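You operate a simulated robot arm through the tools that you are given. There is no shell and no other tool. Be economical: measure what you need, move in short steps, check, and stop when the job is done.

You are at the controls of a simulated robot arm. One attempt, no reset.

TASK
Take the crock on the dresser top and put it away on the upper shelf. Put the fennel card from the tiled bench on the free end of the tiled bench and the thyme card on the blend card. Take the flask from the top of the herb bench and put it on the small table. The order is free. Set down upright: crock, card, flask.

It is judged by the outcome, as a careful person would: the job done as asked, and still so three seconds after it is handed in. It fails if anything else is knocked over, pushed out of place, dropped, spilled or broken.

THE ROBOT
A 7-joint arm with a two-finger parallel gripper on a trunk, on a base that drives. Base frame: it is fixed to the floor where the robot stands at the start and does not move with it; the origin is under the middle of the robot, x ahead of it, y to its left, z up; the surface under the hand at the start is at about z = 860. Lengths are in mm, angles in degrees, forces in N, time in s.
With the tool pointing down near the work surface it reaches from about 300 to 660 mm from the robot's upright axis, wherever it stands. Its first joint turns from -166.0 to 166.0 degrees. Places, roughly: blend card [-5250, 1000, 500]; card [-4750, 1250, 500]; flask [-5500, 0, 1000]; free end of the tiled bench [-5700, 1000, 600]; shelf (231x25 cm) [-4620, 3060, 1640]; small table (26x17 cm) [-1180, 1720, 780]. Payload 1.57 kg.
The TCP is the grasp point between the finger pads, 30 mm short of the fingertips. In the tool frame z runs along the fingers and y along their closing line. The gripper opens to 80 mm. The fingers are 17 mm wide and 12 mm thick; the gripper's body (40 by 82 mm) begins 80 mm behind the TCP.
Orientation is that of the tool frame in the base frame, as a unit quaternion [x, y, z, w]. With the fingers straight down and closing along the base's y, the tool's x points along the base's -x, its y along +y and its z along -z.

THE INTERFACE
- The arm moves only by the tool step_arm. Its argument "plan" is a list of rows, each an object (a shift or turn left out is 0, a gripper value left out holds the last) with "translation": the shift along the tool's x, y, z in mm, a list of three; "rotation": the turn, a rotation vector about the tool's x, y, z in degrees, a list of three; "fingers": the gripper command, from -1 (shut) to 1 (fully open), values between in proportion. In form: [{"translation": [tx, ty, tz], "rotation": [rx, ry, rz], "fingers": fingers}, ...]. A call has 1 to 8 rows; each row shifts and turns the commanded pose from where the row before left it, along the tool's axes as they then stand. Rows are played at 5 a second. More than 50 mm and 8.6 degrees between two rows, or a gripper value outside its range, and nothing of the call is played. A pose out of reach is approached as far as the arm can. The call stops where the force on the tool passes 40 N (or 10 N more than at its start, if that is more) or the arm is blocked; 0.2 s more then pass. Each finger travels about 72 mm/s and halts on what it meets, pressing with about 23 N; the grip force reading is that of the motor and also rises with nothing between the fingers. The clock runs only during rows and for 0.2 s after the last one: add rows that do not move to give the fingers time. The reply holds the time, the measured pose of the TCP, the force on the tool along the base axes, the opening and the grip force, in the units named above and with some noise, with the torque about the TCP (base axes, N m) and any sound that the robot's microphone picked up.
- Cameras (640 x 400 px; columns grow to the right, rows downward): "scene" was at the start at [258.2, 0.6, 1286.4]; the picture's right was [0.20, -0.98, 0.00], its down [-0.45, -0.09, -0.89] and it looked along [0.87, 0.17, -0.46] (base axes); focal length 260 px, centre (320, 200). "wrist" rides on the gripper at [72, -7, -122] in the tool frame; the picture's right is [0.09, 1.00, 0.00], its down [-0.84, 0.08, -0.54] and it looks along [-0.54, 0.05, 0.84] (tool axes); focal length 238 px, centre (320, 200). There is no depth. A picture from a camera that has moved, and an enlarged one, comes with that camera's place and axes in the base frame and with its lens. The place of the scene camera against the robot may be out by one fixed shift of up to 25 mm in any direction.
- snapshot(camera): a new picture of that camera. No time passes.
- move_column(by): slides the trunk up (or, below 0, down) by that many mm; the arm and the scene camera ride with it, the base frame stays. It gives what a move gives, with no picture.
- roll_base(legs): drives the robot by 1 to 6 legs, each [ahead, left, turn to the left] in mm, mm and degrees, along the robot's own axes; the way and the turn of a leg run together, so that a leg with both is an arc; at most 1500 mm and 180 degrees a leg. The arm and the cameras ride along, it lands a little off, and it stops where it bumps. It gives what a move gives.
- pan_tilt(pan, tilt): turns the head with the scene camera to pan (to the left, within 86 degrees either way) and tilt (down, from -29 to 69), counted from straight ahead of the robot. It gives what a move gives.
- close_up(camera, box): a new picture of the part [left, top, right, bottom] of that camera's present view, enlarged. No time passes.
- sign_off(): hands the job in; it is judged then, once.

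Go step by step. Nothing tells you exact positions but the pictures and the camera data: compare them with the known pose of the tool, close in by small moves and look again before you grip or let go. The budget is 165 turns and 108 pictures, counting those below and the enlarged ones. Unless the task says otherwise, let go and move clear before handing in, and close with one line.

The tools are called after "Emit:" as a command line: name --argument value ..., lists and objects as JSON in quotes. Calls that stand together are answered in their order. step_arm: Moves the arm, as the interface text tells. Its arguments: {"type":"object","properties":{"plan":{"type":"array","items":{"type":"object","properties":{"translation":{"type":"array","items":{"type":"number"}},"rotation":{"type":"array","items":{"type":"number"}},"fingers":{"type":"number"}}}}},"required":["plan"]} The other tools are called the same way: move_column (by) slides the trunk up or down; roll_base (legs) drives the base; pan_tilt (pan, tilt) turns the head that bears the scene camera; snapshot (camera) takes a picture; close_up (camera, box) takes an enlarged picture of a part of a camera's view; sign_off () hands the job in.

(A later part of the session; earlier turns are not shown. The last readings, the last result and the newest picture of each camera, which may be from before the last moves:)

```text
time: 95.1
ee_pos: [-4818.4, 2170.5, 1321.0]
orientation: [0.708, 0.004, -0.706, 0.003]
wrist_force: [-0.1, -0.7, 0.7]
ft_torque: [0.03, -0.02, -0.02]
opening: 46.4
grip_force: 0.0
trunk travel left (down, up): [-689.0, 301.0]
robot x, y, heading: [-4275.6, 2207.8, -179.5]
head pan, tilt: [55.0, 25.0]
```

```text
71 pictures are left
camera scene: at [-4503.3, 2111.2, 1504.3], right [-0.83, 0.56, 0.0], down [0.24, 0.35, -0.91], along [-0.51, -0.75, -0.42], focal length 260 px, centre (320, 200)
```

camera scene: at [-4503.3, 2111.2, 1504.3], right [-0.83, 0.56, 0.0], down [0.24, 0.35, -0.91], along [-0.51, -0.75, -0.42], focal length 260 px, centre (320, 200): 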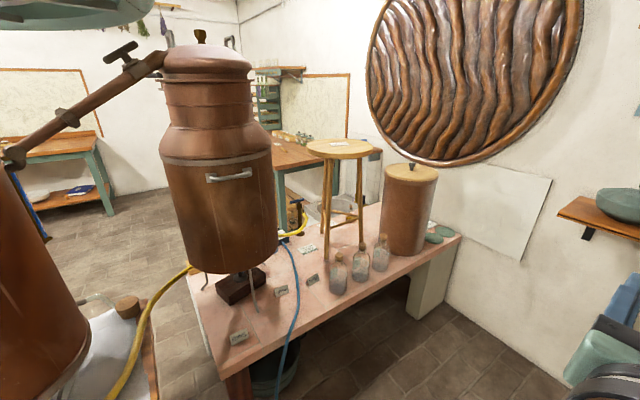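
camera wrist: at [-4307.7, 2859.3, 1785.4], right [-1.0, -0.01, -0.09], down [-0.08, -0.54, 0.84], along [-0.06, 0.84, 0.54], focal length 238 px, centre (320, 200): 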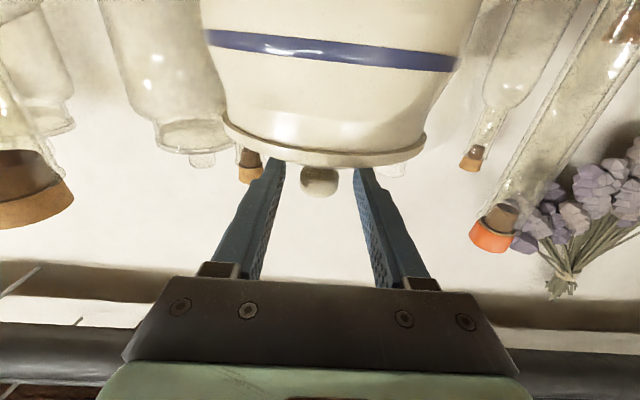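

I see the tiled bench with the copper still and several small cards on it. Zooming in to read them.

Emit:
close_up --camera "scene" --box '[190, 220, 350, 370]'

Emit:
close_up --camera "scene" --box '[270, 230, 350, 300]'

Emit:
close_up --camera "scene" --box '[220, 270, 300, 350]'

Emit:
close_up --camera "scene" --box '[360, 170, 480, 290]'

```text
2.67 times, centred on (270, 295) of scene
camera zoom: at [-4503.3, 2111.2, 1504.3], right [-0.83, 0.56, 0.0], down [0.24, 0.35, -0.91], along [-0.51, -0.75, -0.42], focal length 694 px, centre (453, -53)
```

zoom: 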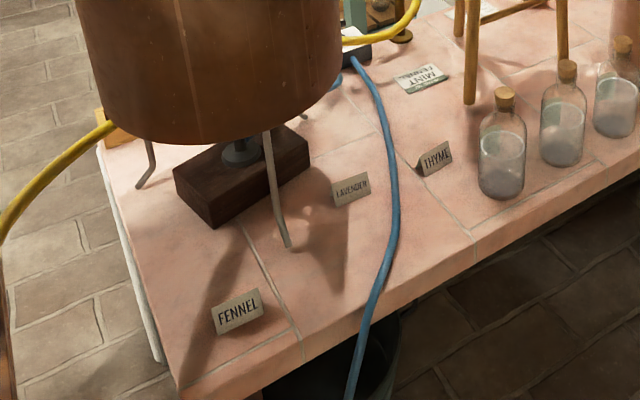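

```text
5.71 times, centred on (310, 265) of scene
camera zoom: at [-4503.3, 2111.2, 1504.3], right [-0.83, 0.56, 0.0], down [0.24, 0.35, -0.91], along [-0.51, -0.75, -0.42], focal length 1486 px, centre (377, -171)
```

zoom: 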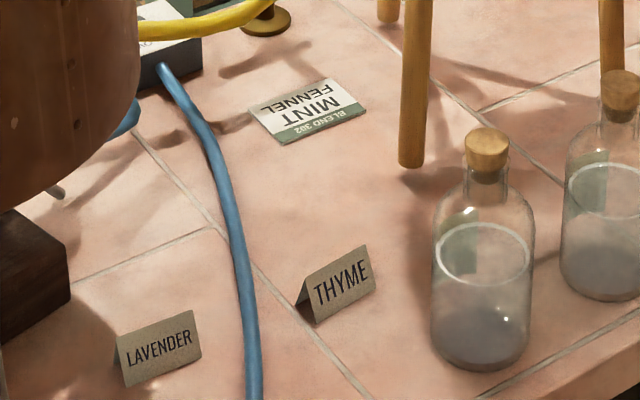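

```text
5.00 times, centred on (260, 310) of scene
camera zoom: at [-4503.3, 2111.2, 1504.3], right [-0.83, 0.56, 0.0], down [0.24, 0.35, -0.91], along [-0.51, -0.75, -0.42], focal length 1301 px, centre (620, -350)
```

zoom: 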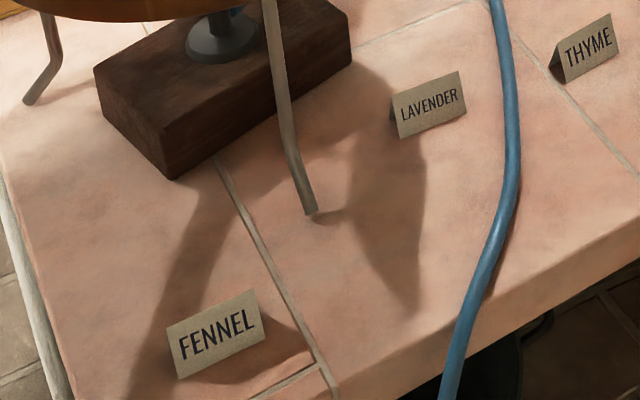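

```text
3.33 times, centred on (420, 230) of scene
camera zoom: at [-4503.3, 2111.2, 1504.3], right [-0.83, 0.56, 0.0], down [0.24, 0.35, -0.91], along [-0.51, -0.75, -0.42], focal length 867 px, centre (-13, 100)
```

zoom: 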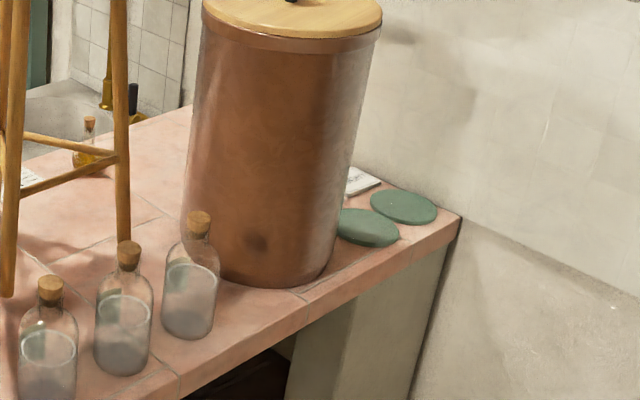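

Fennel and thyme are tent cards; the "BLEND 302" card lies flat deeper on the bench. I'll move in front of the bench's long side (x about -5200), face it and look down for the free end.

Emit:
roll_base --legs '[[950, 0, 0], [0, 0, 90]]'

Emit:
pan_tilt --pan -10 --tilt 35

Emit:
snapshot --camera "scene"

```text
time: 103.9
ee_pos: [-5196.8, 1659.7, 1321.5]
orientation: [0.499, 0.503, -0.498, 0.5]
wrist_force: [0.1, 0.3, 0.2]
ft_torque: [-0.01, -0.01, 0.02]
opening: 45.9
grip_force: 0.0
trunk travel left (down, up): [-689.0, 301.0]
robot x, y, heading: [-5227.4, 2196.8, -89.5]
head pan, tilt: [55.0, 25.0]
```

```text
time: 105.3
ee_pos: [-5196.7, 1658.7, 1320.8]
orientation: [0.499, 0.502, -0.498, 0.5]
wrist_force: [0.0, 0.3, 0.2]
ft_torque: [0.0, 0.0, -0.01]
opening: 46.0
grip_force: 0.0
trunk travel left (down, up): [-689.0, 301.0]
robot x, y, heading: [-5230.9, 2201.2, -89.6]
head pan, tilt: [-10.0, 35.0]
```

```text
66 pictures are left
camera scene: at [-5244.7, 1923.7, 1488.6], right [-0.99, 0.17, 0.0], down [0.1, 0.57, -0.82], along [-0.14, -0.81, -0.57], focal length 260 px, centre (320, 200)
```

scene: 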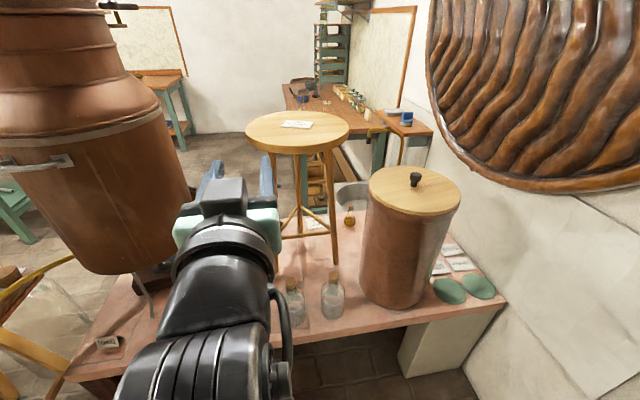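

Emit:
close_up --camera "scene" --box '[340, 200, 520, 320]'

Emit:
close_up --camera "scene" --box '[240, 100, 440, 240]'

```text
3.33 times, centred on (430, 260) of scene
camera zoom: at [-5244.7, 1923.7, 1488.6], right [-0.99, 0.17, 0.0], down [0.1, 0.57, -0.82], along [-0.14, -0.81, -0.57], focal length 867 px, centre (-47, 0)
```

zoom: 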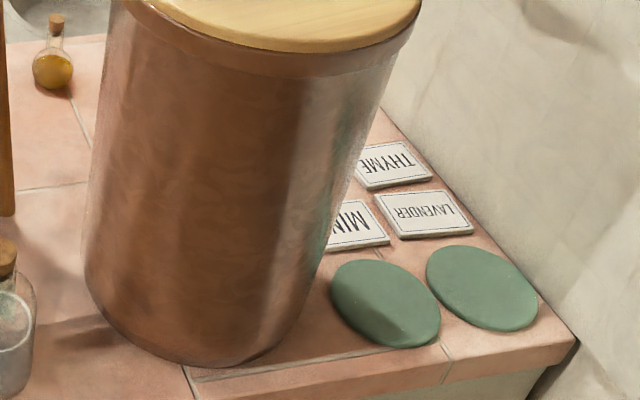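

```text
2.86 times, centred on (340, 170) of scene
camera zoom: at [-5244.7, 1923.7, 1488.6], right [-0.99, 0.17, 0.0], down [0.1, 0.57, -0.82], along [-0.14, -0.81, -0.57], focal length 743 px, centre (263, 286)
```

zoom: 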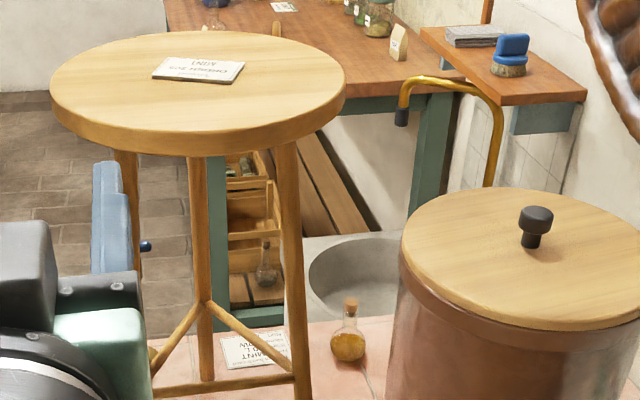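

There are flat tiles (THYME, LAVENDER, MINT) at the wall end and the free area seems to lie behind the copper cylinder. I'll shift right for a view past it and turn the hand down meanwhile.

Emit:
roll_base --legs '[[0, -480, 0]]'

Emit:
step_arm --plan '[{"rotation": [0, 8.5, 0]}, {"rotation": [0, 8.5, 0]}, {"rotation": [0, 8.5, 0]}, {"rotation": [0, 8.5, 0]}, {"rotation": [0, 8.5, 0]}, {"rotation": [0, 8.5, 0]}, {"rotation": [0, 8.5, 0]}, {"rotation": [0, 8.5, 0], "fingers": 1}]'

Emit:
step_arm --plan '[{"rotation": [0, 8.5, 0]}, {"rotation": [0, 8.5, 0]}, {"rotation": [0, 5, 0]}, {}]'

Emit:
pan_tilt --pan 0 --tilt 40

Emit:
snapshot --camera "scene"

Emit:
snapshot --camera "wrist"

```text
time: 108.0
ee_pos: [-5636.1, 1652.7, 1319.1]
orientation: [0.495, 0.507, -0.504, 0.493]
wrist_force: [-0.4, 0.4, -1.0]
ft_torque: [0.0, -0.01, -0.02]
opening: 46.2
grip_force: 0.1
trunk travel left (down, up): [-689.0, 301.0]
robot x, y, heading: [-5687.0, 2187.8, -90.2]
head pan, tilt: [-10.0, 35.0]
stopped in leg 1: the robot was blocked; the commanded pose is now the measured one
```

```text
time: 109.8
ee_pos: [-5633.7, 1654.7, 1319.8]
orientation: [0.692, 0.698, -0.14, 0.123]
wrist_force: [0.7, -0.2, 0.0]
ft_torque: [-0.02, -0.04, -0.01]
opening: 79.9
grip_force: 0.0
trunk travel left (down, up): [-689.0, 301.0]
robot x, y, heading: [-5689.5, 2195.8, -89.8]
head pan, tilt: [-10.0, 35.0]
```

```text
time: 110.8
ee_pos: [-5632.8, 1653.7, 1320.3]
orientation: [0.706, 0.708, -0.007, -0.012]
wrist_force: [-0.2, 0.9, 0.7]
ft_torque: [-0.01, -0.01, 0.0]
opening: 80.0
grip_force: 0.0
trunk travel left (down, up): [-689.0, 301.0]
robot x, y, heading: [-5684.9, 2195.1, -90.0]
head pan, tilt: [-10.0, 35.0]
```

```text
time: 111.6
ee_pos: [-5633.5, 1654.2, 1319.4]
orientation: [0.706, 0.708, -0.007, -0.011]
wrist_force: [-0.4, -0.1, 0.6]
ft_torque: [0.01, 0.0, 0.01]
opening: 80.3
grip_force: 0.0
trunk travel left (down, up): [-689.0, 301.0]
robot x, y, heading: [-5691.3, 2192.7, -89.8]
head pan, tilt: [0.0, 40.0]
```

```text
63 pictures are left
camera scene: at [-5662.9, 1920.7, 1480.5], right [-1.0, 0.0, 0.02], down [-0.02, 0.64, -0.77], along [-0.01, -0.77, -0.64], focal length 260 px, centre (320, 200)
```

scene: 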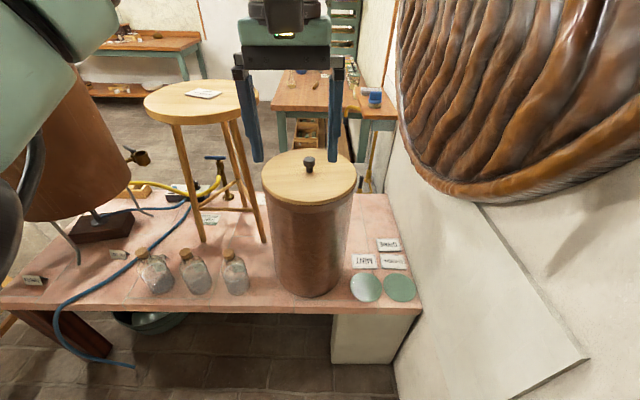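

```text
62 pictures are left
camera wrist: at [-5637.9, 1725.2, 1440.7], right [1.0, 0.09, -0.02], down [0.09, -0.84, 0.54], along [0.03, -0.54, -0.84], focal length 238 px, centre (320, 200)
```

wrist: 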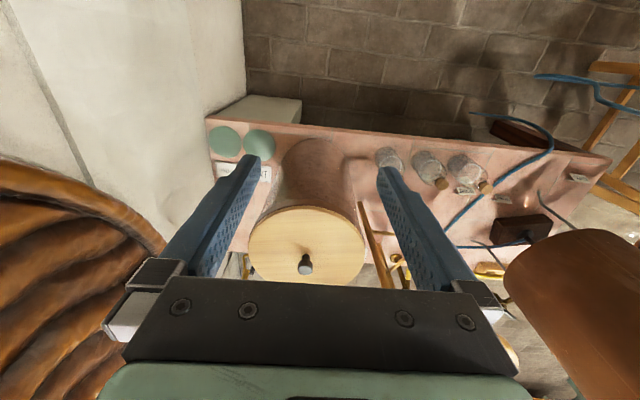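

The bench is now fully in view: its front edge is at y about 1477, its back at about 830, and the free pink area is at the wall end behind the cylinder. I'll do the thyme card first and move back left in front of the thyme and blend cards.

Emit:
roll_base --legs '[[0, 600, 0], [250, 0, 0]]'

Emit:
snapshot --camera "wrist"

Emit:
snapshot --camera "scene"

```text
time: 116.3
ee_pos: [-5061.1, 1408.9, 1321.2]
orientation: [0.707, 0.707, 0.001, -0.001]
wrist_force: [-0.1, -0.7, -0.2]
ft_torque: [0.02, 0.0, 0.01]
opening: 80.0
grip_force: 0.2
trunk travel left (down, up): [-689.0, 301.0]
robot x, y, heading: [-5093.0, 1954.7, -90.1]
head pan, tilt: [0.0, 40.0]
```

```text
61 pictures are left
camera wrist: at [-5067.7, 1480.5, 1442.0], right [1.0, 0.09, 0.0], down [0.08, -0.84, 0.54], along [0.05, -0.54, -0.84], focal length 238 px, centre (320, 200)
```

wrist: 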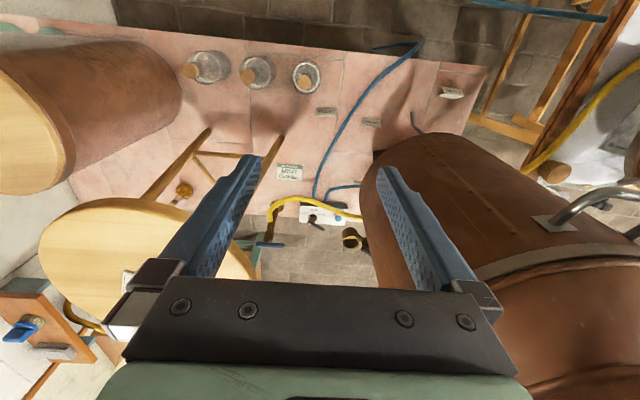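

```text
60 pictures are left
camera scene: at [-5092.8, 1676.0, 1480.9], right [-1.0, 0.0, 0.0], down [0.0, 0.64, -0.77], along [0.0, -0.77, -0.64], focal length 260 px, centre (320, 200)
```

scene: 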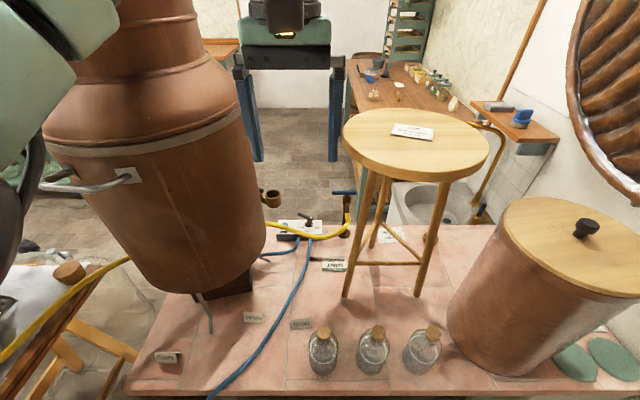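

Positions from the wrist camera: thyme about [-5031, 1300], blend about [-5143, 1055], fennel about [-4633, 1393], all at z about 600. I'll zoom in on the free end, the area behind it, and the cards.

Emit:
close_up --camera "scene" --box '[330, 60, 530, 260]'

Emit:
close_up --camera "scene" --box '[220, 200, 420, 380]'

Emit:
close_up --camera "wrist" --box '[130, 60, 490, 285]'

```text
2.00 times, centred on (430, 160) of scene
camera zoom: at [-5092.8, 1676.0, 1480.9], right [-1.0, 0.0, 0.0], down [0.0, 0.64, -0.77], along [0.0, -0.77, -0.64], focal length 520 px, centre (100, 280)
```

zoom: 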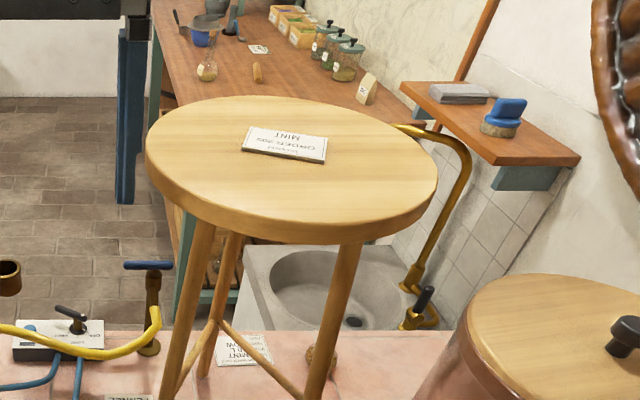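

```text
2.22 times, centred on (320, 290) of scene
camera zoom: at [-5092.8, 1676.0, 1480.9], right [-1.0, 0.0, 0.0], down [0.0, 0.64, -0.77], along [0.0, -0.77, -0.64], focal length 578 px, centre (320, 0)
```

zoom: 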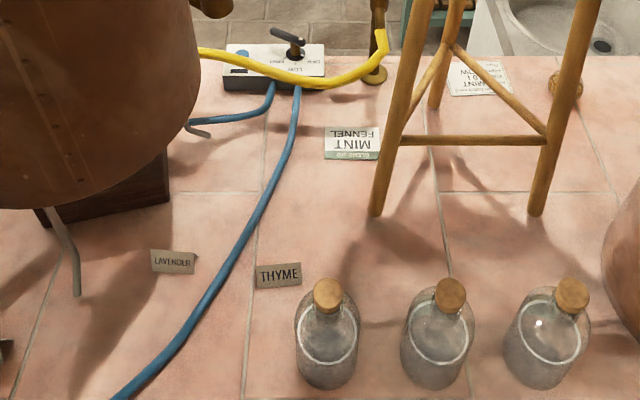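

```text
1.78 times, centred on (310, 172) of wrist
camera zoom: at [-5067.7, 1480.5, 1442.0], right [1.0, 0.09, 0.0], down [0.08, -0.84, 0.54], along [0.05, -0.54, -0.84], focal length 424 px, centre (338, 249)
```

zoom: 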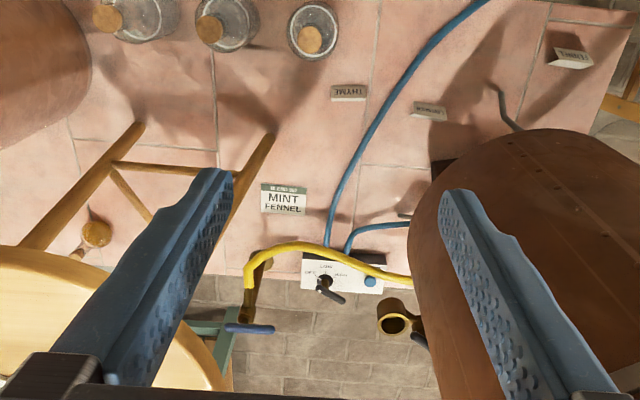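

The free end lies between the cylinder, stool and wall. I'll move closer to the bench, lower the trunk part way and test what straight-down reach is possible.

Emit:
roll_base --legs '[[120, 40, 0]]'

Emit:
move_column --by -350

Emit:
pan_tilt --pan 0 --tilt 30

Emit:
snapshot --camera "scene"

Emit:
snapshot --camera "wrist"

```text
time: 117.6
ee_pos: [-5020.2, 1287.4, 1320.8]
orientation: [0.707, 0.707, 0.001, -0.002]
wrist_force: [-0.1, -0.3, 0.4]
ft_torque: [0.0, 0.01, -0.01]
opening: 79.9
grip_force: 0.1
trunk travel left (down, up): [-689.0, 301.0]
robot x, y, heading: [-5056.2, 1827.8, -90.0]
head pan, tilt: [0.0, 40.0]
```

```text
time: 121.0
ee_pos: [-5020.9, 1288.8, 972.2]
orientation: [0.707, 0.707, 0.0, -0.002]
wrist_force: [-0.6, 0.2, -0.1]
ft_torque: [-0.03, -0.02, 0.01]
opening: 79.9
grip_force: 0.1
trunk travel left (down, up): [-339.0, 651.0]
robot x, y, heading: [-5053.8, 1825.6, -89.8]
head pan, tilt: [0.0, 40.0]
```

```text
time: 121.8
ee_pos: [-5020.2, 1290.1, 971.6]
orientation: [0.708, 0.707, 0.0, -0.002]
wrist_force: [0.6, -0.3, 0.4]
ft_torque: [-0.03, 0.01, -0.02]
opening: 79.8
grip_force: 0.1
trunk travel left (down, up): [-339.0, 651.0]
robot x, y, heading: [-5053.3, 1827.2, -90.1]
head pan, tilt: [0.0, 30.0]
```

```text
56 pictures are left
camera scene: at [-5052.5, 1550.6, 1146.3], right [-1.0, 0.0, 0.0], down [0.0, 0.5, -0.87], along [0.0, -0.87, -0.5], focal length 260 px, centre (320, 200)
```

scene: 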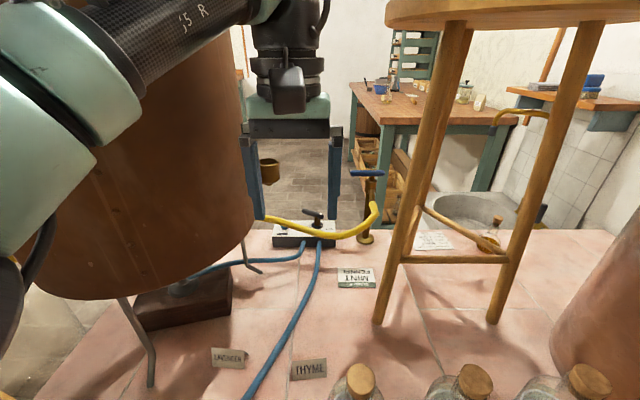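

```text
55 pictures are left
camera wrist: at [-5027.3, 1360.5, 1092.3], right [1.0, 0.09, 0.0], down [0.08, -0.84, 0.54], along [0.05, -0.54, -0.84], focal length 238 px, centre (320, 200)
```

wrist: 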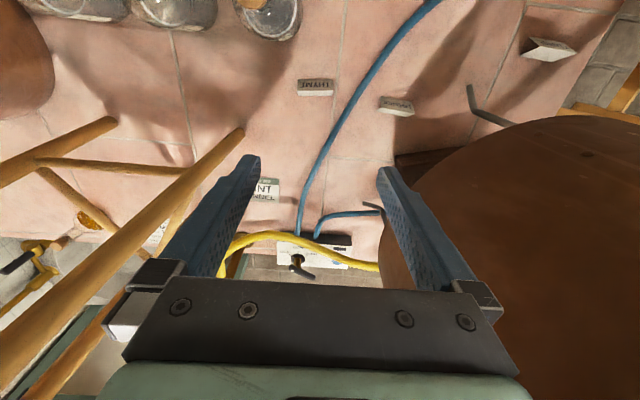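

Before going further I'll look down at the robot's own base to see how close it can get to the bench.

Emit:
pan_tilt --pan 0 --tilt 69

Emit:
snapshot --camera "scene"

```text
time: 122.8
ee_pos: [-5020.2, 1289.1, 971.6]
orientation: [0.707, 0.707, 0.001, -0.002]
wrist_force: [0.3, 0.5, 0.2]
ft_torque: [-0.03, -0.03, 0.02]
opening: 79.9
grip_force: 0.2
trunk travel left (down, up): [-339.0, 651.0]
robot x, y, heading: [-5049.6, 1826.2, -90.0]
head pan, tilt: [0.0, 68.8]
```

```text
54 pictures are left
camera scene: at [-5052.5, 1585.0, 1094.9], right [-1.0, 0.0, 0.0], down [0.0, 0.93, -0.36], along [0.0, -0.36, -0.93], focal length 260 px, centre (320, 200)
```

scene: 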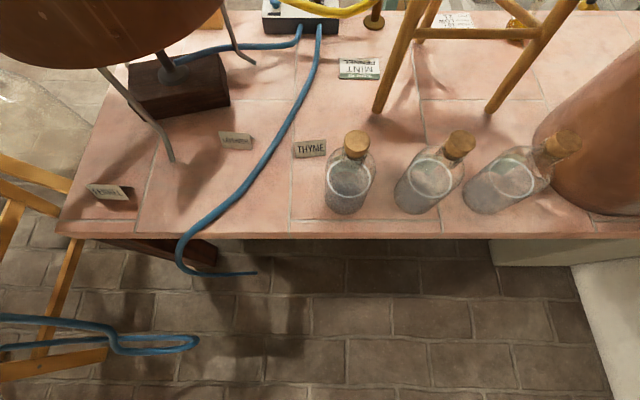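

The base isn't visible, but the robot started with its axis about 280 mm from the dresser edge. I'll edge forward in short legs to find how near it can stand.

Emit:
roll_base --legs '[[60, 0, 0]]'

Emit:
roll_base --legs '[[30, 0, 0]]'

```text
time: 123.8
ee_pos: [-5018.5, 1228.7, 971.3]
orientation: [0.707, 0.707, 0.001, -0.002]
wrist_force: [0.4, -0.4, -1.0]
ft_torque: [0.02, 0.0, -0.01]
opening: 79.9
grip_force: 0.0
trunk travel left (down, up): [-339.0, 651.0]
robot x, y, heading: [-5050.9, 1768.6, -89.7]
head pan, tilt: [0.0, 68.8]
```

```text
time: 124.6
ee_pos: [-5019.1, 1199.2, 970.8]
orientation: [0.707, 0.708, 0.002, -0.003]
wrist_force: [0.0, -0.7, 0.3]
ft_torque: [-0.01, -0.01, -0.05]
opening: 80.1
grip_force: 0.2
trunk travel left (down, up): [-339.0, 651.0]
robot x, y, heading: [-5050.1, 1741.9, -89.7]
head pan, tilt: [0.0, 68.8]
```

Emit:
roll_base --legs '[[35, 0, 0]]'

Emit:
snapshot --camera "scene"

Emit:
snapshot --camera "wrist"

```text
time: 125.5
ee_pos: [-5019.0, 1163.5, 971.2]
orientation: [0.707, 0.708, 0.0, -0.002]
wrist_force: [0.2, 0.6, 0.1]
ft_torque: [-0.02, -0.02, -0.01]
opening: 79.9
grip_force: 0.1
trunk travel left (down, up): [-339.0, 651.0]
robot x, y, heading: [-5050.8, 1702.7, -90.1]
head pan, tilt: [0.0, 68.8]
```

```text
53 pictures are left
camera scene: at [-5052.1, 1459.9, 1094.8], right [-1.0, 0.0, 0.0], down [0.0, 0.93, -0.36], along [0.0, -0.36, -0.93], focal length 260 px, centre (320, 200)
```

scene: 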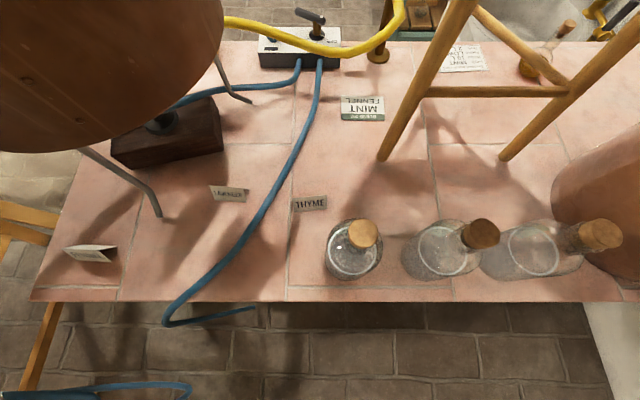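

```text
52 pictures are left
camera wrist: at [-5026.6, 1235.3, 1092.3], right [1.0, 0.09, 0.0], down [0.08, -0.84, 0.54], along [0.05, -0.54, -0.84], focal length 238 px, centre (320, 200)
```

wrist: 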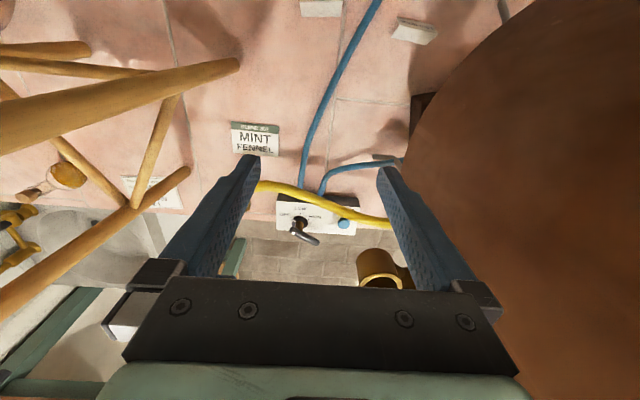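

The robot stands fine at y 1703, which puts the blend card (about [-5149, 1061]) within reach. The elbow may be close to the still, so I'll look at that before lowering.

Emit:
pan_tilt --pan 40 --tilt 15

Emit:
snapshot --camera "scene"

```text
time: 126.7
ee_pos: [-5019.8, 1163.5, 972.2]
orientation: [0.707, 0.708, 0.001, -0.002]
wrist_force: [-0.9, 0.1, 0.5]
ft_torque: [-0.01, -0.01, -0.01]
opening: 79.9
grip_force: 0.1
trunk travel left (down, up): [-339.0, 651.0]
robot x, y, heading: [-5051.1, 1705.4, -89.8]
head pan, tilt: [40.0, 15.0]
```

```text
51 pictures are left
camera scene: at [-4992.1, 1444.6, 1170.5], right [-0.77, -0.64, 0.0], down [-0.17, 0.2, -0.97], along [0.62, -0.74, -0.26], focal length 260 px, centre (320, 200)
```

scene: 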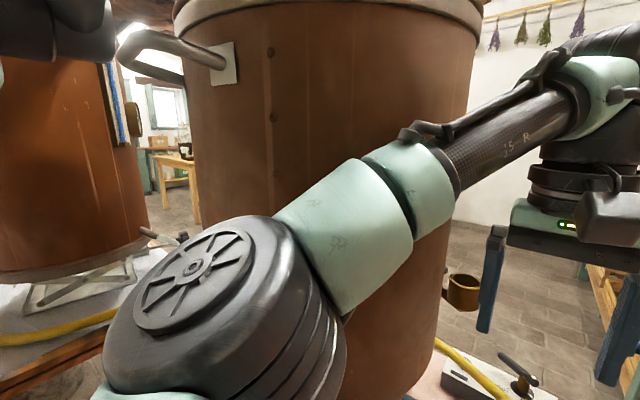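

The elbow sits close to the still here, so I'll pick the thyme card from further back. Back off, then lower the trunk, then check.

Emit:
roll_base --legs '[[-135, -45, 0]]'

Emit:
step_arm --plan '[{"translation": [0, 33, 0]}, {}]'

Emit:
move_column --by -230

Emit:
snapshot --camera "wrist"

Emit:
snapshot --camera "scene"

```text
time: 128.0
ee_pos: [-5064.7, 1296.6, 972.2]
orientation: [0.707, 0.707, 0.001, -0.002]
wrist_force: [-0.2, -0.3, 0.7]
ft_torque: [-0.02, 0.0, 0.0]
opening: 79.8
grip_force: 0.1
trunk travel left (down, up): [-339.0, 651.0]
robot x, y, heading: [-5095.1, 1839.3, -89.8]
head pan, tilt: [40.0, 15.0]
```

```text
time: 128.6
ee_pos: [-5031.3, 1295.4, 970.0]
orientation: [0.706, 0.708, 0.001, -0.002]
wrist_force: [0.4, 0.6, -0.3]
ft_torque: [0.0, 0.01, 0.02]
opening: 80.2
grip_force: 0.2
trunk travel left (down, up): [-339.0, 651.0]
robot x, y, heading: [-5098.9, 1836.0, -89.9]
head pan, tilt: [40.0, 15.0]
```

```text
time: 131.1
ee_pos: [-5030.7, 1297.3, 740.5]
orientation: [0.706, 0.708, 0.001, -0.002]
wrist_force: [-0.2, -0.5, -0.9]
ft_torque: [0.01, 0.03, 0.01]
opening: 80.0
grip_force: 0.0
trunk travel left (down, up): [-109.0, 881.0]
robot x, y, heading: [-5097.6, 1834.6, -90.0]
head pan, tilt: [40.0, 15.0]
```

```text
50 pictures are left
camera wrist: at [-5038.2, 1368.7, 861.7], right [1.0, 0.09, 0.0], down [0.08, -0.84, 0.54], along [0.05, -0.54, -0.84], focal length 238 px, centre (320, 200)
```

wrist: 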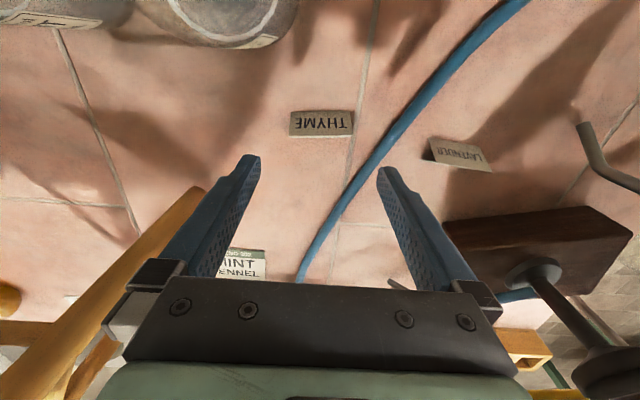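

```text
49 pictures are left
camera scene: at [-5037.3, 1578.0, 940.6], right [-0.76, -0.64, 0.0], down [-0.17, 0.2, -0.97], along [0.62, -0.74, -0.26], focal length 260 px, centre (320, 200)
```

scene: 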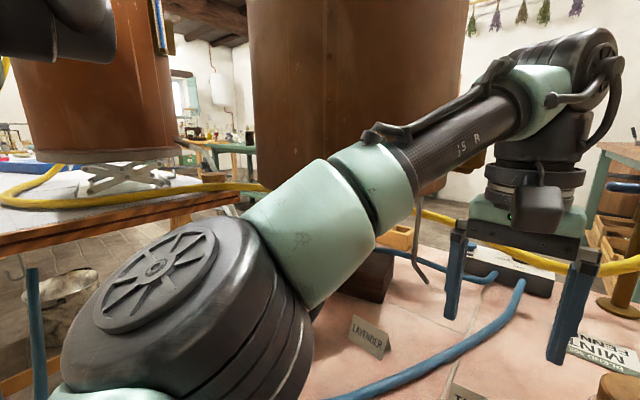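

The thyme card is centred at about [-5031, 1297], right under the hand, with its ridge 3.5° off x. I'll align and descend partway, and recheck height.

Emit:
step_arm --plan '[{"rotation": [0, 0, -3.5]}, {"translation": [0, 0, 30]}, {"translation": [0, 0, 20]}, {}]'

Emit:
snapshot --camera "wrist"

Emit:
pan_tilt --pan 5 --tilt 45

Emit:
snapshot --camera "scene"

```text
time: 132.1
ee_pos: [-5031.6, 1296.9, 689.5]
orientation: [0.685, 0.729, 0.0, -0.001]
wrist_force: [0.5, 1.0, -1.0]
ft_torque: [0.02, 0.03, 0.02]
opening: 80.0
grip_force: 0.0
trunk travel left (down, up): [-109.0, 881.0]
robot x, y, heading: [-5098.4, 1837.5, -90.0]
head pan, tilt: [40.0, 15.0]
```

```text
48 pictures are left
camera wrist: at [-5043.0, 1368.3, 811.2], right [0.99, 0.15, 0.0], down [0.13, -0.83, 0.54], along [0.08, -0.53, -0.84], focal length 238 px, centre (320, 200)
```

wrist: 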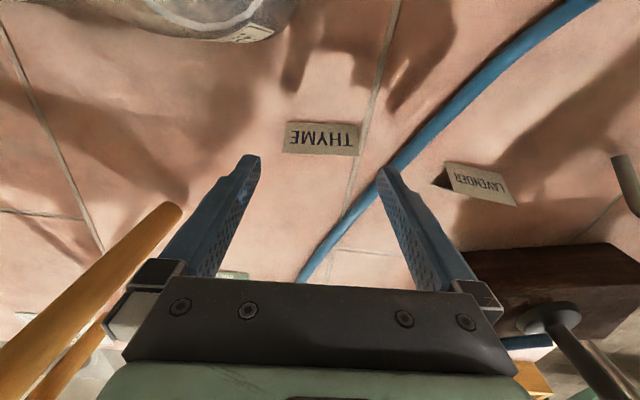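

```text
time: 133.1
ee_pos: [-5031.3, 1295.9, 690.4]
orientation: [0.685, 0.729, 0.001, -0.001]
wrist_force: [-0.6, -0.7, 0.1]
ft_torque: [-0.01, 0.01, -0.01]
opening: 79.8
grip_force: 0.1
trunk travel left (down, up): [-109.0, 881.0]
robot x, y, heading: [-5094.3, 1837.4, -90.2]
head pan, tilt: [5.0, 45.0]
```

```text
47 pictures are left
camera scene: at [-5090.2, 1568.4, 893.8], right [-1.0, -0.09, 0.0], down [-0.06, 0.7, -0.71], along [0.06, -0.7, -0.71], focal length 260 px, centre (320, 200)
```

scene: 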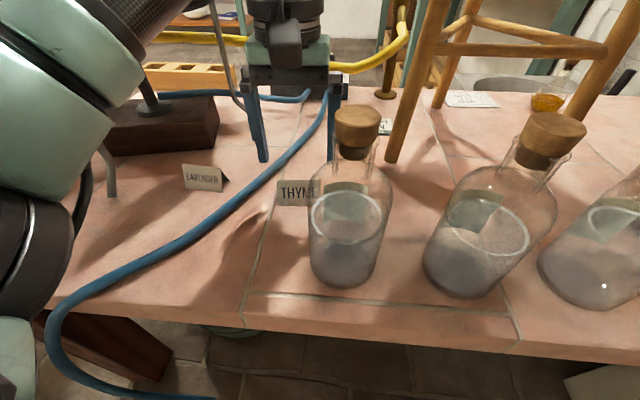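

Emit:
step_arm --plan '[{"rotation": [0, 0, -2.8], "fingers": 0.85}, {"translation": [2, -1, 0]}, {"translation": [0, 0, 20]}, {"translation": [0, 0, 20]}, {}]'

Emit:
snapshot --camera "wrist"

Emit:
close_up --camera "scene" --box '[200, 100, 440, 300]'

```text
time: 134.3
ee_pos: [-5032.3, 1298.7, 650.8]
orientation: [0.667, 0.745, 0.001, -0.001]
wrist_force: [0.9, 0.1, 0.3]
ft_torque: [0.0, 0.01, -0.02]
opening: 73.9
grip_force: 0.1
trunk travel left (down, up): [-109.0, 881.0]
robot x, y, heading: [-5095.1, 1833.9, -89.7]
head pan, tilt: [5.0, 45.0]
```

```text
46 pictures are left
camera wrist: at [-5047.2, 1370.0, 771.5], right [0.98, 0.2, 0.0], down [0.17, -0.82, 0.54], along [0.11, -0.53, -0.84], focal length 238 px, centre (320, 200)
```

wrist: 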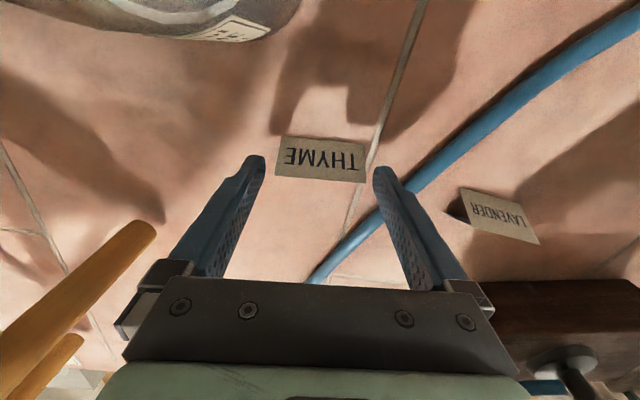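

```text
2.00 times, centred on (320, 200) of scene
camera zoom: at [-5090.2, 1568.4, 893.7], right [-1.0, -0.09, 0.0], down [-0.06, 0.7, -0.71], along [0.06, -0.7, -0.71], focal length 520 px, centre (320, 200)
```

zoom: 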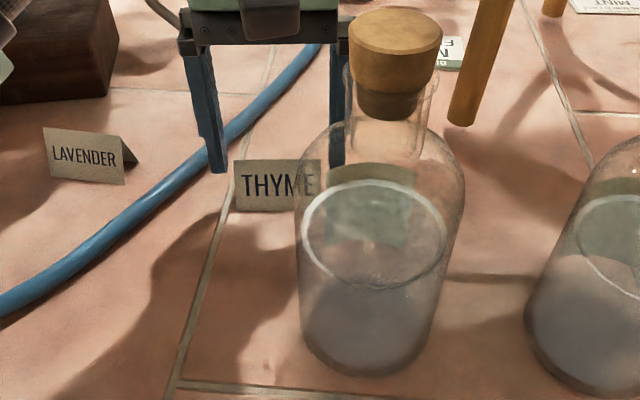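

Bench height works out at about 600 and the ridge at about 639; the hand is centred. Going down the last 15 mm and closing gently on the card's ends.

Emit:
step_arm --plan '[{"translation": [0, 0, 8]}, {"translation": [0, 0, 7]}, {}, {"fingers": 0.7}, {"fingers": 0.55}, {"fingers": 0.4}, {}]'

Emit:
snapshot --camera "wrist"

```text
time: 135.9
ee_pos: [-5032.7, 1299.9, 637.2]
orientation: [0.667, 0.745, 0.001, -0.001]
wrist_force: [0.1, 0.1, 0.8]
ft_torque: [0.02, -0.07, 0.01]
opening: 63.4
grip_force: 23.0
trunk travel left (down, up): [-109.0, 881.0]
robot x, y, heading: [-5094.8, 1838.5, -90.2]
head pan, tilt: [5.0, 45.0]
```

```text
44 pictures are left
camera wrist: at [-5047.2, 1369.9, 757.0], right [0.98, 0.2, 0.0], down [0.17, -0.82, 0.54], along [0.11, -0.53, -0.84], focal length 238 px, centre (320, 200)
```

wrist: 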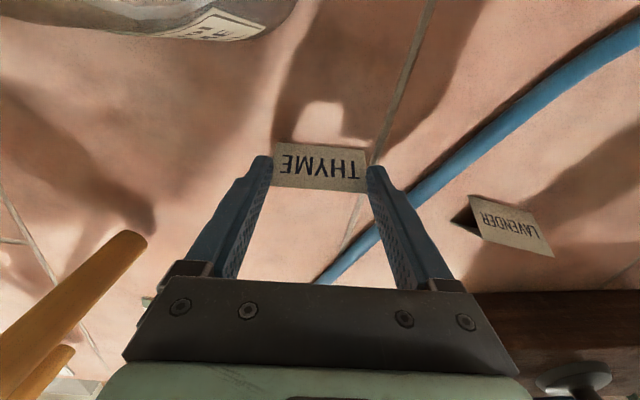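

Gripped at 63 mm. Lifting to check that it holds.

Emit:
step_arm --plan '[{"translation": [0, 0, -10]}, {"translation": [0, 0, -30]}, {"translation": [0, 0, -30]}, {}]'

Emit:
move_column --by 110

Emit:
snapshot --camera "wrist"

Emit:
pan_tilt --pan 10 --tilt 35

Emit:
snapshot --camera "scene"

```text
time: 136.9
ee_pos: [-5032.1, 1299.0, 707.7]
orientation: [0.666, 0.746, 0.002, -0.001]
wrist_force: [0.8, -0.7, 0.1]
ft_torque: [0.02, 0.0, 0.03]
opening: 63.1
grip_force: 23.3
trunk travel left (down, up): [-109.0, 881.0]
robot x, y, heading: [-5090.1, 1834.8, -89.9]
head pan, tilt: [5.0, 45.0]
```

```text
time: 138.3
ee_pos: [-5032.6, 1298.3, 816.5]
orientation: [0.666, 0.746, 0.001, -0.002]
wrist_force: [-0.2, 0.6, 0.6]
ft_torque: [-0.01, 0.0, 0.03]
opening: 63.4
grip_force: 23.2
trunk travel left (down, up): [-219.0, 771.0]
robot x, y, heading: [-5099.0, 1838.1, -89.8]
head pan, tilt: [5.0, 45.0]
```

```text
43 pictures are left
camera wrist: at [-5047.2, 1369.7, 937.2], right [0.98, 0.2, 0.0], down [0.17, -0.82, 0.54], along [0.11, -0.53, -0.84], focal length 238 px, centre (320, 200)
```

wrist: 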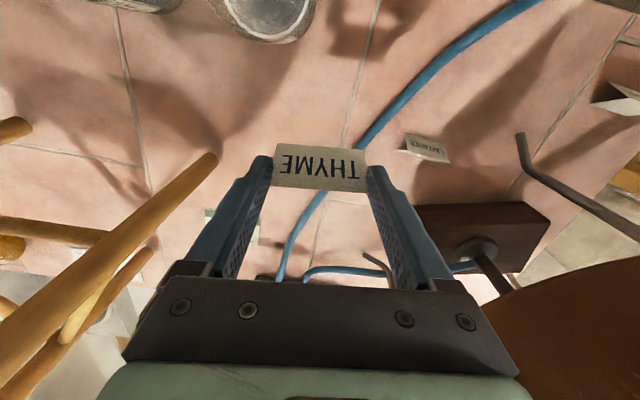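

```text
time: 139.0
ee_pos: [-5031.7, 1299.0, 816.3]
orientation: [0.667, 0.745, 0.002, -0.002]
wrist_force: [-0.3, -0.8, 0.9]
ft_torque: [0.0, -0.04, -0.01]
opening: 63.0
grip_force: 22.8
trunk travel left (down, up): [-219.0, 771.0]
robot x, y, heading: [-5095.1, 1835.0, -89.8]
head pan, tilt: [10.0, 35.0]
```

```text
42 pictures are left
camera scene: at [-5082.0, 1562.7, 1018.5], right [-0.98, -0.17, 0.0], down [-0.1, 0.57, -0.82], along [0.14, -0.81, -0.57], focal length 260 px, centre (320, 200)
```

scene: 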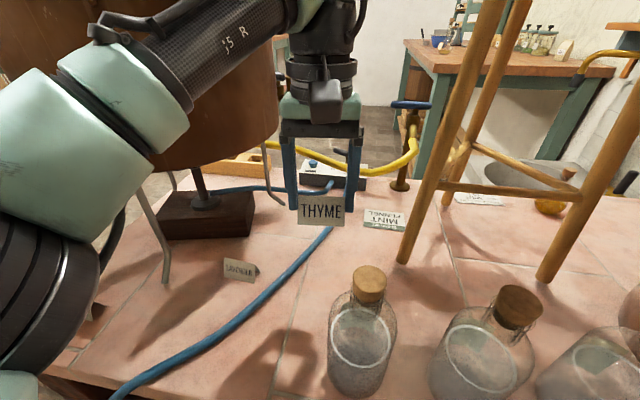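

The card holds well. I'll drive ahead 135 mm at this height, past the bottles, then lower below the stool's top level.

Emit:
roll_base --legs '[[135, 0, 0]]'

Emit:
move_column --by -95

Emit:
step_arm --plan '[{"rotation": [0, 0, 6.3]}, {"translation": [-35, 0, 0]}, {"translation": [-35, 0, 0]}, {"translation": [-33, 0, 0]}, {}]'

Emit:
snapshot --camera "wrist"

Emit:
snapshot --camera "scene"

```text
time: 140.3
ee_pos: [-5031.9, 1164.0, 817.5]
orientation: [0.666, 0.746, 0.001, -0.002]
wrist_force: [0.6, -0.2, -0.2]
ft_torque: [0.03, 0.0, 0.02]
opening: 63.2
grip_force: 22.8
trunk travel left (down, up): [-219.0, 771.0]
robot x, y, heading: [-5096.5, 1700.9, -90.2]
head pan, tilt: [10.0, 35.0]
```

```text
time: 141.6
ee_pos: [-5033.5, 1164.7, 720.8]
orientation: [0.667, 0.745, 0.001, -0.001]
wrist_force: [0.1, 0.3, -0.2]
ft_torque: [-0.01, -0.01, 0.01]
opening: 63.2
grip_force: 22.9
trunk travel left (down, up): [-124.0, 866.0]
robot x, y, heading: [-5095.0, 1701.6, -90.3]
head pan, tilt: [10.0, 35.0]
```

```text
time: 142.8
ee_pos: [-5033.2, 1077.4, 721.8]
orientation: [0.707, 0.707, 0.0, -0.001]
wrist_force: [0.1, -0.5, -0.7]
ft_torque: [-0.01, -0.02, -0.02]
opening: 63.1
grip_force: 22.7
out of reach, approached as far as the arm can: row 4
trunk travel left (down, up): [-124.0, 866.0]
robot x, y, heading: [-5098.2, 1700.5, -89.9]
head pan, tilt: [10.0, 35.0]
```

```text
41 pictures are left
camera wrist: at [-5039.9, 1149.2, 842.3], right [1.0, 0.09, 0.0], down [0.08, -0.84, 0.54], along [0.05, -0.54, -0.84], focal length 238 px, centre (320, 200)
```

wrist: 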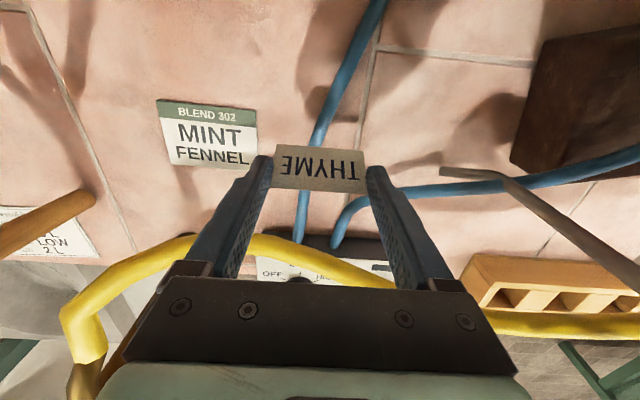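

```text
40 pictures are left
camera scene: at [-5082.1, 1427.8, 923.5], right [-0.98, -0.17, 0.0], down [-0.1, 0.56, -0.82], along [0.14, -0.81, -0.57], focal length 260 px, centre (320, 200)
```

scene: 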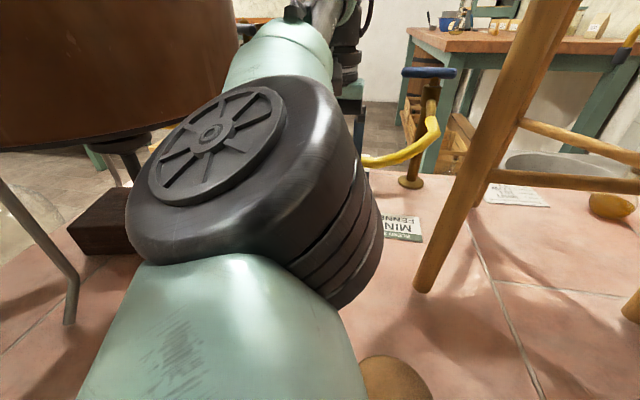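

The arm is nearly stretched because the trunk is too low. I'll raise the trunk in stages while lowering the hand by the arm, and shift the base a little west, clear of the still.

Emit:
move_column --by 50

Emit:
roll_base --legs '[[0, -55, 0]]'

Emit:
step_arm --plan '[{"translation": [0, 0, 25]}, {"translation": [0, 0, 25]}, {}]'

Emit:
move_column --by 60

Emit:
step_arm --plan '[{"translation": [0, 0, 30]}, {"translation": [0, 0, 30]}, {}]'

Emit:
snapshot --camera "scene"

```text
time: 143.7
ee_pos: [-5033.5, 1077.6, 771.6]
orientation: [0.707, 0.708, 0.0, -0.002]
wrist_force: [0.3, 0.1, -0.1]
ft_torque: [0.01, -0.02, -0.03]
opening: 63.0
grip_force: 23.5
trunk travel left (down, up): [-174.0, 816.0]
robot x, y, heading: [-5093.5, 1701.2, -89.9]
head pan, tilt: [10.0, 35.0]
```

```text
time: 144.7
ee_pos: [-5087.1, 1077.5, 770.9]
orientation: [0.707, 0.708, 0.001, -0.002]
wrist_force: [0.4, -0.5, -0.7]
ft_torque: [0.01, -0.02, -0.02]
opening: 63.1
grip_force: 22.7
trunk travel left (down, up): [-174.0, 816.0]
robot x, y, heading: [-5149.6, 1704.1, -89.9]
head pan, tilt: [10.0, 35.0]
```

```text
time: 145.5
ee_pos: [-5087.5, 1077.4, 721.3]
orientation: [0.707, 0.707, 0.001, 0.0]
wrist_force: [0.5, 0.0, 0.7]
ft_torque: [-0.01, -0.02, -0.01]
opening: 63.0
grip_force: 22.9
trunk travel left (down, up): [-174.0, 816.0]
robot x, y, heading: [-5149.2, 1698.6, -90.1]
head pan, tilt: [10.0, 35.0]
```

```text
time: 146.5
ee_pos: [-5087.7, 1078.2, 781.7]
orientation: [0.706, 0.708, 0.0, -0.001]
wrist_force: [-0.5, -0.1, 0.2]
ft_torque: [-0.03, -0.02, -0.03]
opening: 63.2
grip_force: 23.1
trunk travel left (down, up): [-234.0, 756.0]
robot x, y, heading: [-5148.7, 1703.6, -90.1]
head pan, tilt: [10.0, 35.0]
```

```text
time: 147.3
ee_pos: [-5087.0, 1077.1, 720.5]
orientation: [0.707, 0.708, 0.001, -0.002]
wrist_force: [0.1, 0.8, -0.4]
ft_torque: [-0.02, 0.03, 0.0]
opening: 63.0
grip_force: 23.0
trunk travel left (down, up): [-234.0, 756.0]
robot x, y, heading: [-5151.8, 1703.1, -89.8]
head pan, tilt: [10.0, 35.0]
```

```text
39 pictures are left
camera scene: at [-5136.1, 1427.7, 1033.5], right [-0.98, -0.17, 0.0], down [-0.1, 0.56, -0.82], along [0.14, -0.81, -0.57], focal length 260 px, centre (320, 200)
```

scene: 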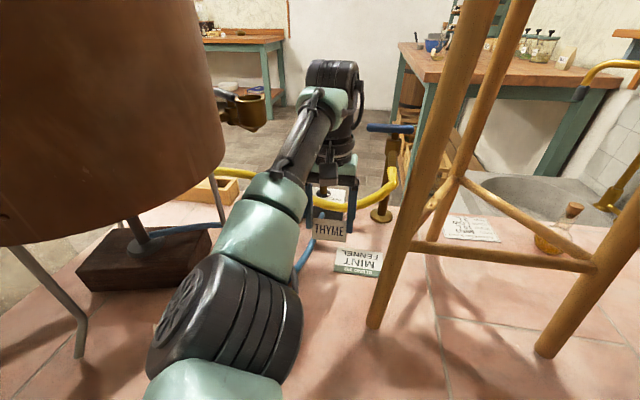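

The arm is well placed now. Moving over the blend card at about [-5148, 1064].

Emit:
step_arm --plan '[{"translation": [-12, -20, 0]}, {"translation": [0, -20, 0]}, {"translation": [0, -21, 0]}, {}]'

Emit:
snapshot --camera "wrist"

Emit:
snapshot --camera "scene"

```text
time: 148.3
ee_pos: [-5147.5, 1064.1, 720.6]
orientation: [0.706, 0.708, 0.0, -0.002]
wrist_force: [0.3, -0.4, -0.7]
ft_torque: [-0.03, -0.01, 0.02]
opening: 63.2
grip_force: 23.1
trunk travel left (down, up): [-234.0, 756.0]
robot x, y, heading: [-5152.2, 1701.6, -90.0]
head pan, tilt: [10.0, 35.0]
```

```text
38 pictures are left
camera wrist: at [-5155.1, 1137.3, 841.9], right [1.0, 0.09, 0.0], down [0.08, -0.84, 0.54], along [0.05, -0.54, -0.84], focal length 238 px, centre (320, 200)
```

wrist: 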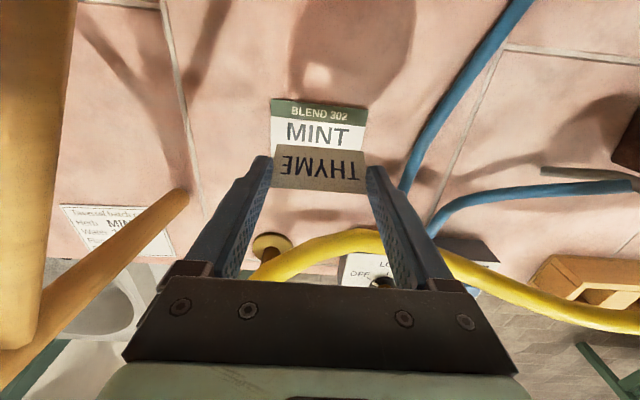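

```text
37 pictures are left
camera scene: at [-5136.2, 1427.7, 1033.6], right [-0.98, -0.17, 0.0], down [-0.1, 0.56, -0.82], along [0.14, -0.81, -0.57], focal length 260 px, centre (320, 200)
```

scene: 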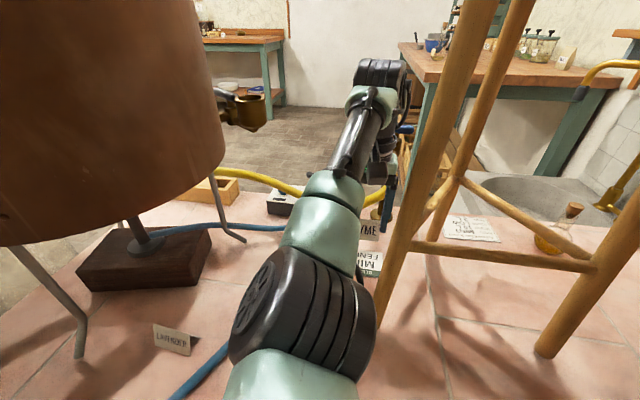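

Aligned over the blend card. Lowering.

Emit:
step_arm --plan '[{"translation": [0, 0, 25]}, {"translation": [0, 0, 25]}, {"translation": [0, 0, 15]}, {"translation": [0, 0, 8]}, {}]'

Emit:
snapshot --camera "wrist"

```text
time: 149.5
ee_pos: [-5146.0, 1062.8, 672.1]
orientation: [0.706, 0.708, -0.01, 0.013]
wrist_force: [0.4, 0.2, -0.3]
ft_torque: [0.02, 0.0, 0.03]
opening: 63.1
grip_force: 23.0
trunk travel left (down, up): [-234.0, 756.0]
robot x, y, heading: [-5149.9, 1703.8, -90.0]
head pan, tilt: [10.0, 35.0]
```

```text
36 pictures are left
camera wrist: at [-5154.3, 1138.4, 790.0], right [1.0, 0.09, 0.0], down [0.08, -0.82, 0.57], along [0.05, -0.57, -0.82], focal length 238 px, centre (320, 200)
```

wrist: 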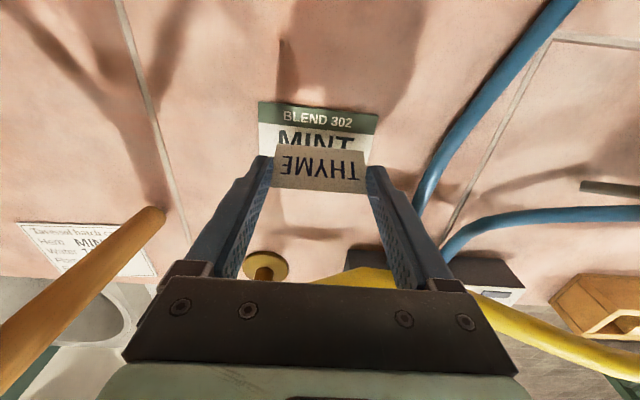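

The arm is at its reach limit; I'll use the trunk for the remainder.

Emit:
move_column --by -20

```text
time: 150.1
ee_pos: [-5144.9, 1052.7, 691.5]
orientation: [0.706, 0.707, -0.028, 0.039]
wrist_force: [0.2, 0.0, 0.5]
ft_torque: [0.01, 0.0, 0.03]
opening: 63.2
grip_force: 23.0
trunk travel left (down, up): [-214.0, 776.0]
robot x, y, heading: [-5151.7, 1704.0, -90.1]
head pan, tilt: [10.0, 35.0]
```

Emit:
step_arm --plan '[{}, {}]'

Emit:
pan_tilt --pan 10 --tilt 30

Emit:
snapshot --camera "scene"

```text
time: 150.9
ee_pos: [-5141.6, 1049.9, 697.9]
orientation: [0.704, 0.708, -0.034, 0.047]
wrist_force: [-0.6, 0.8, 0.3]
ft_torque: [-0.05, -0.01, 0.02]
opening: 63.2
grip_force: 23.6
trunk travel left (down, up): [-214.0, 776.0]
robot x, y, heading: [-5150.2, 1701.7, -89.9]
head pan, tilt: [10.0, 35.0]
stopped in row 2: the arm was blocked; the commanded pose is now the measured one
```

```text
time: 151.6
ee_pos: [-5144.1, 1050.9, 697.9]
orientation: [0.705, 0.706, -0.033, 0.047]
wrist_force: [0.5, 0.2, 1.2]
ft_torque: [0.01, 0.02, -0.02]
opening: 63.2
grip_force: 23.0
trunk travel left (down, up): [-214.0, 776.0]
robot x, y, heading: [-5150.1, 1701.5, -90.0]
head pan, tilt: [10.0, 30.0]
```

```text
35 pictures are left
camera scene: at [-5135.3, 1431.5, 1023.9], right [-0.98, -0.17, 0.0], down [-0.09, 0.48, -0.87], along [0.15, -0.86, -0.49], focal length 260 px, centre (320, 200)
```

scene: 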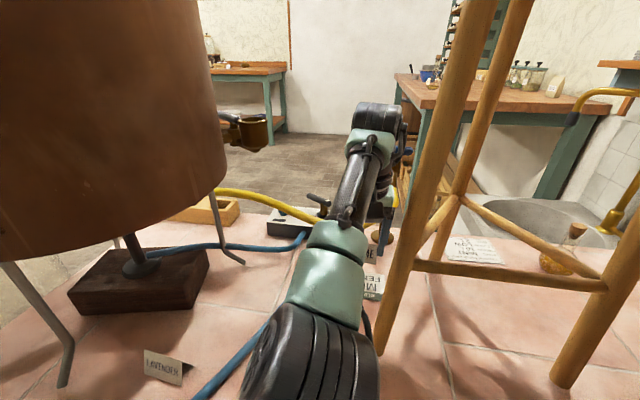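

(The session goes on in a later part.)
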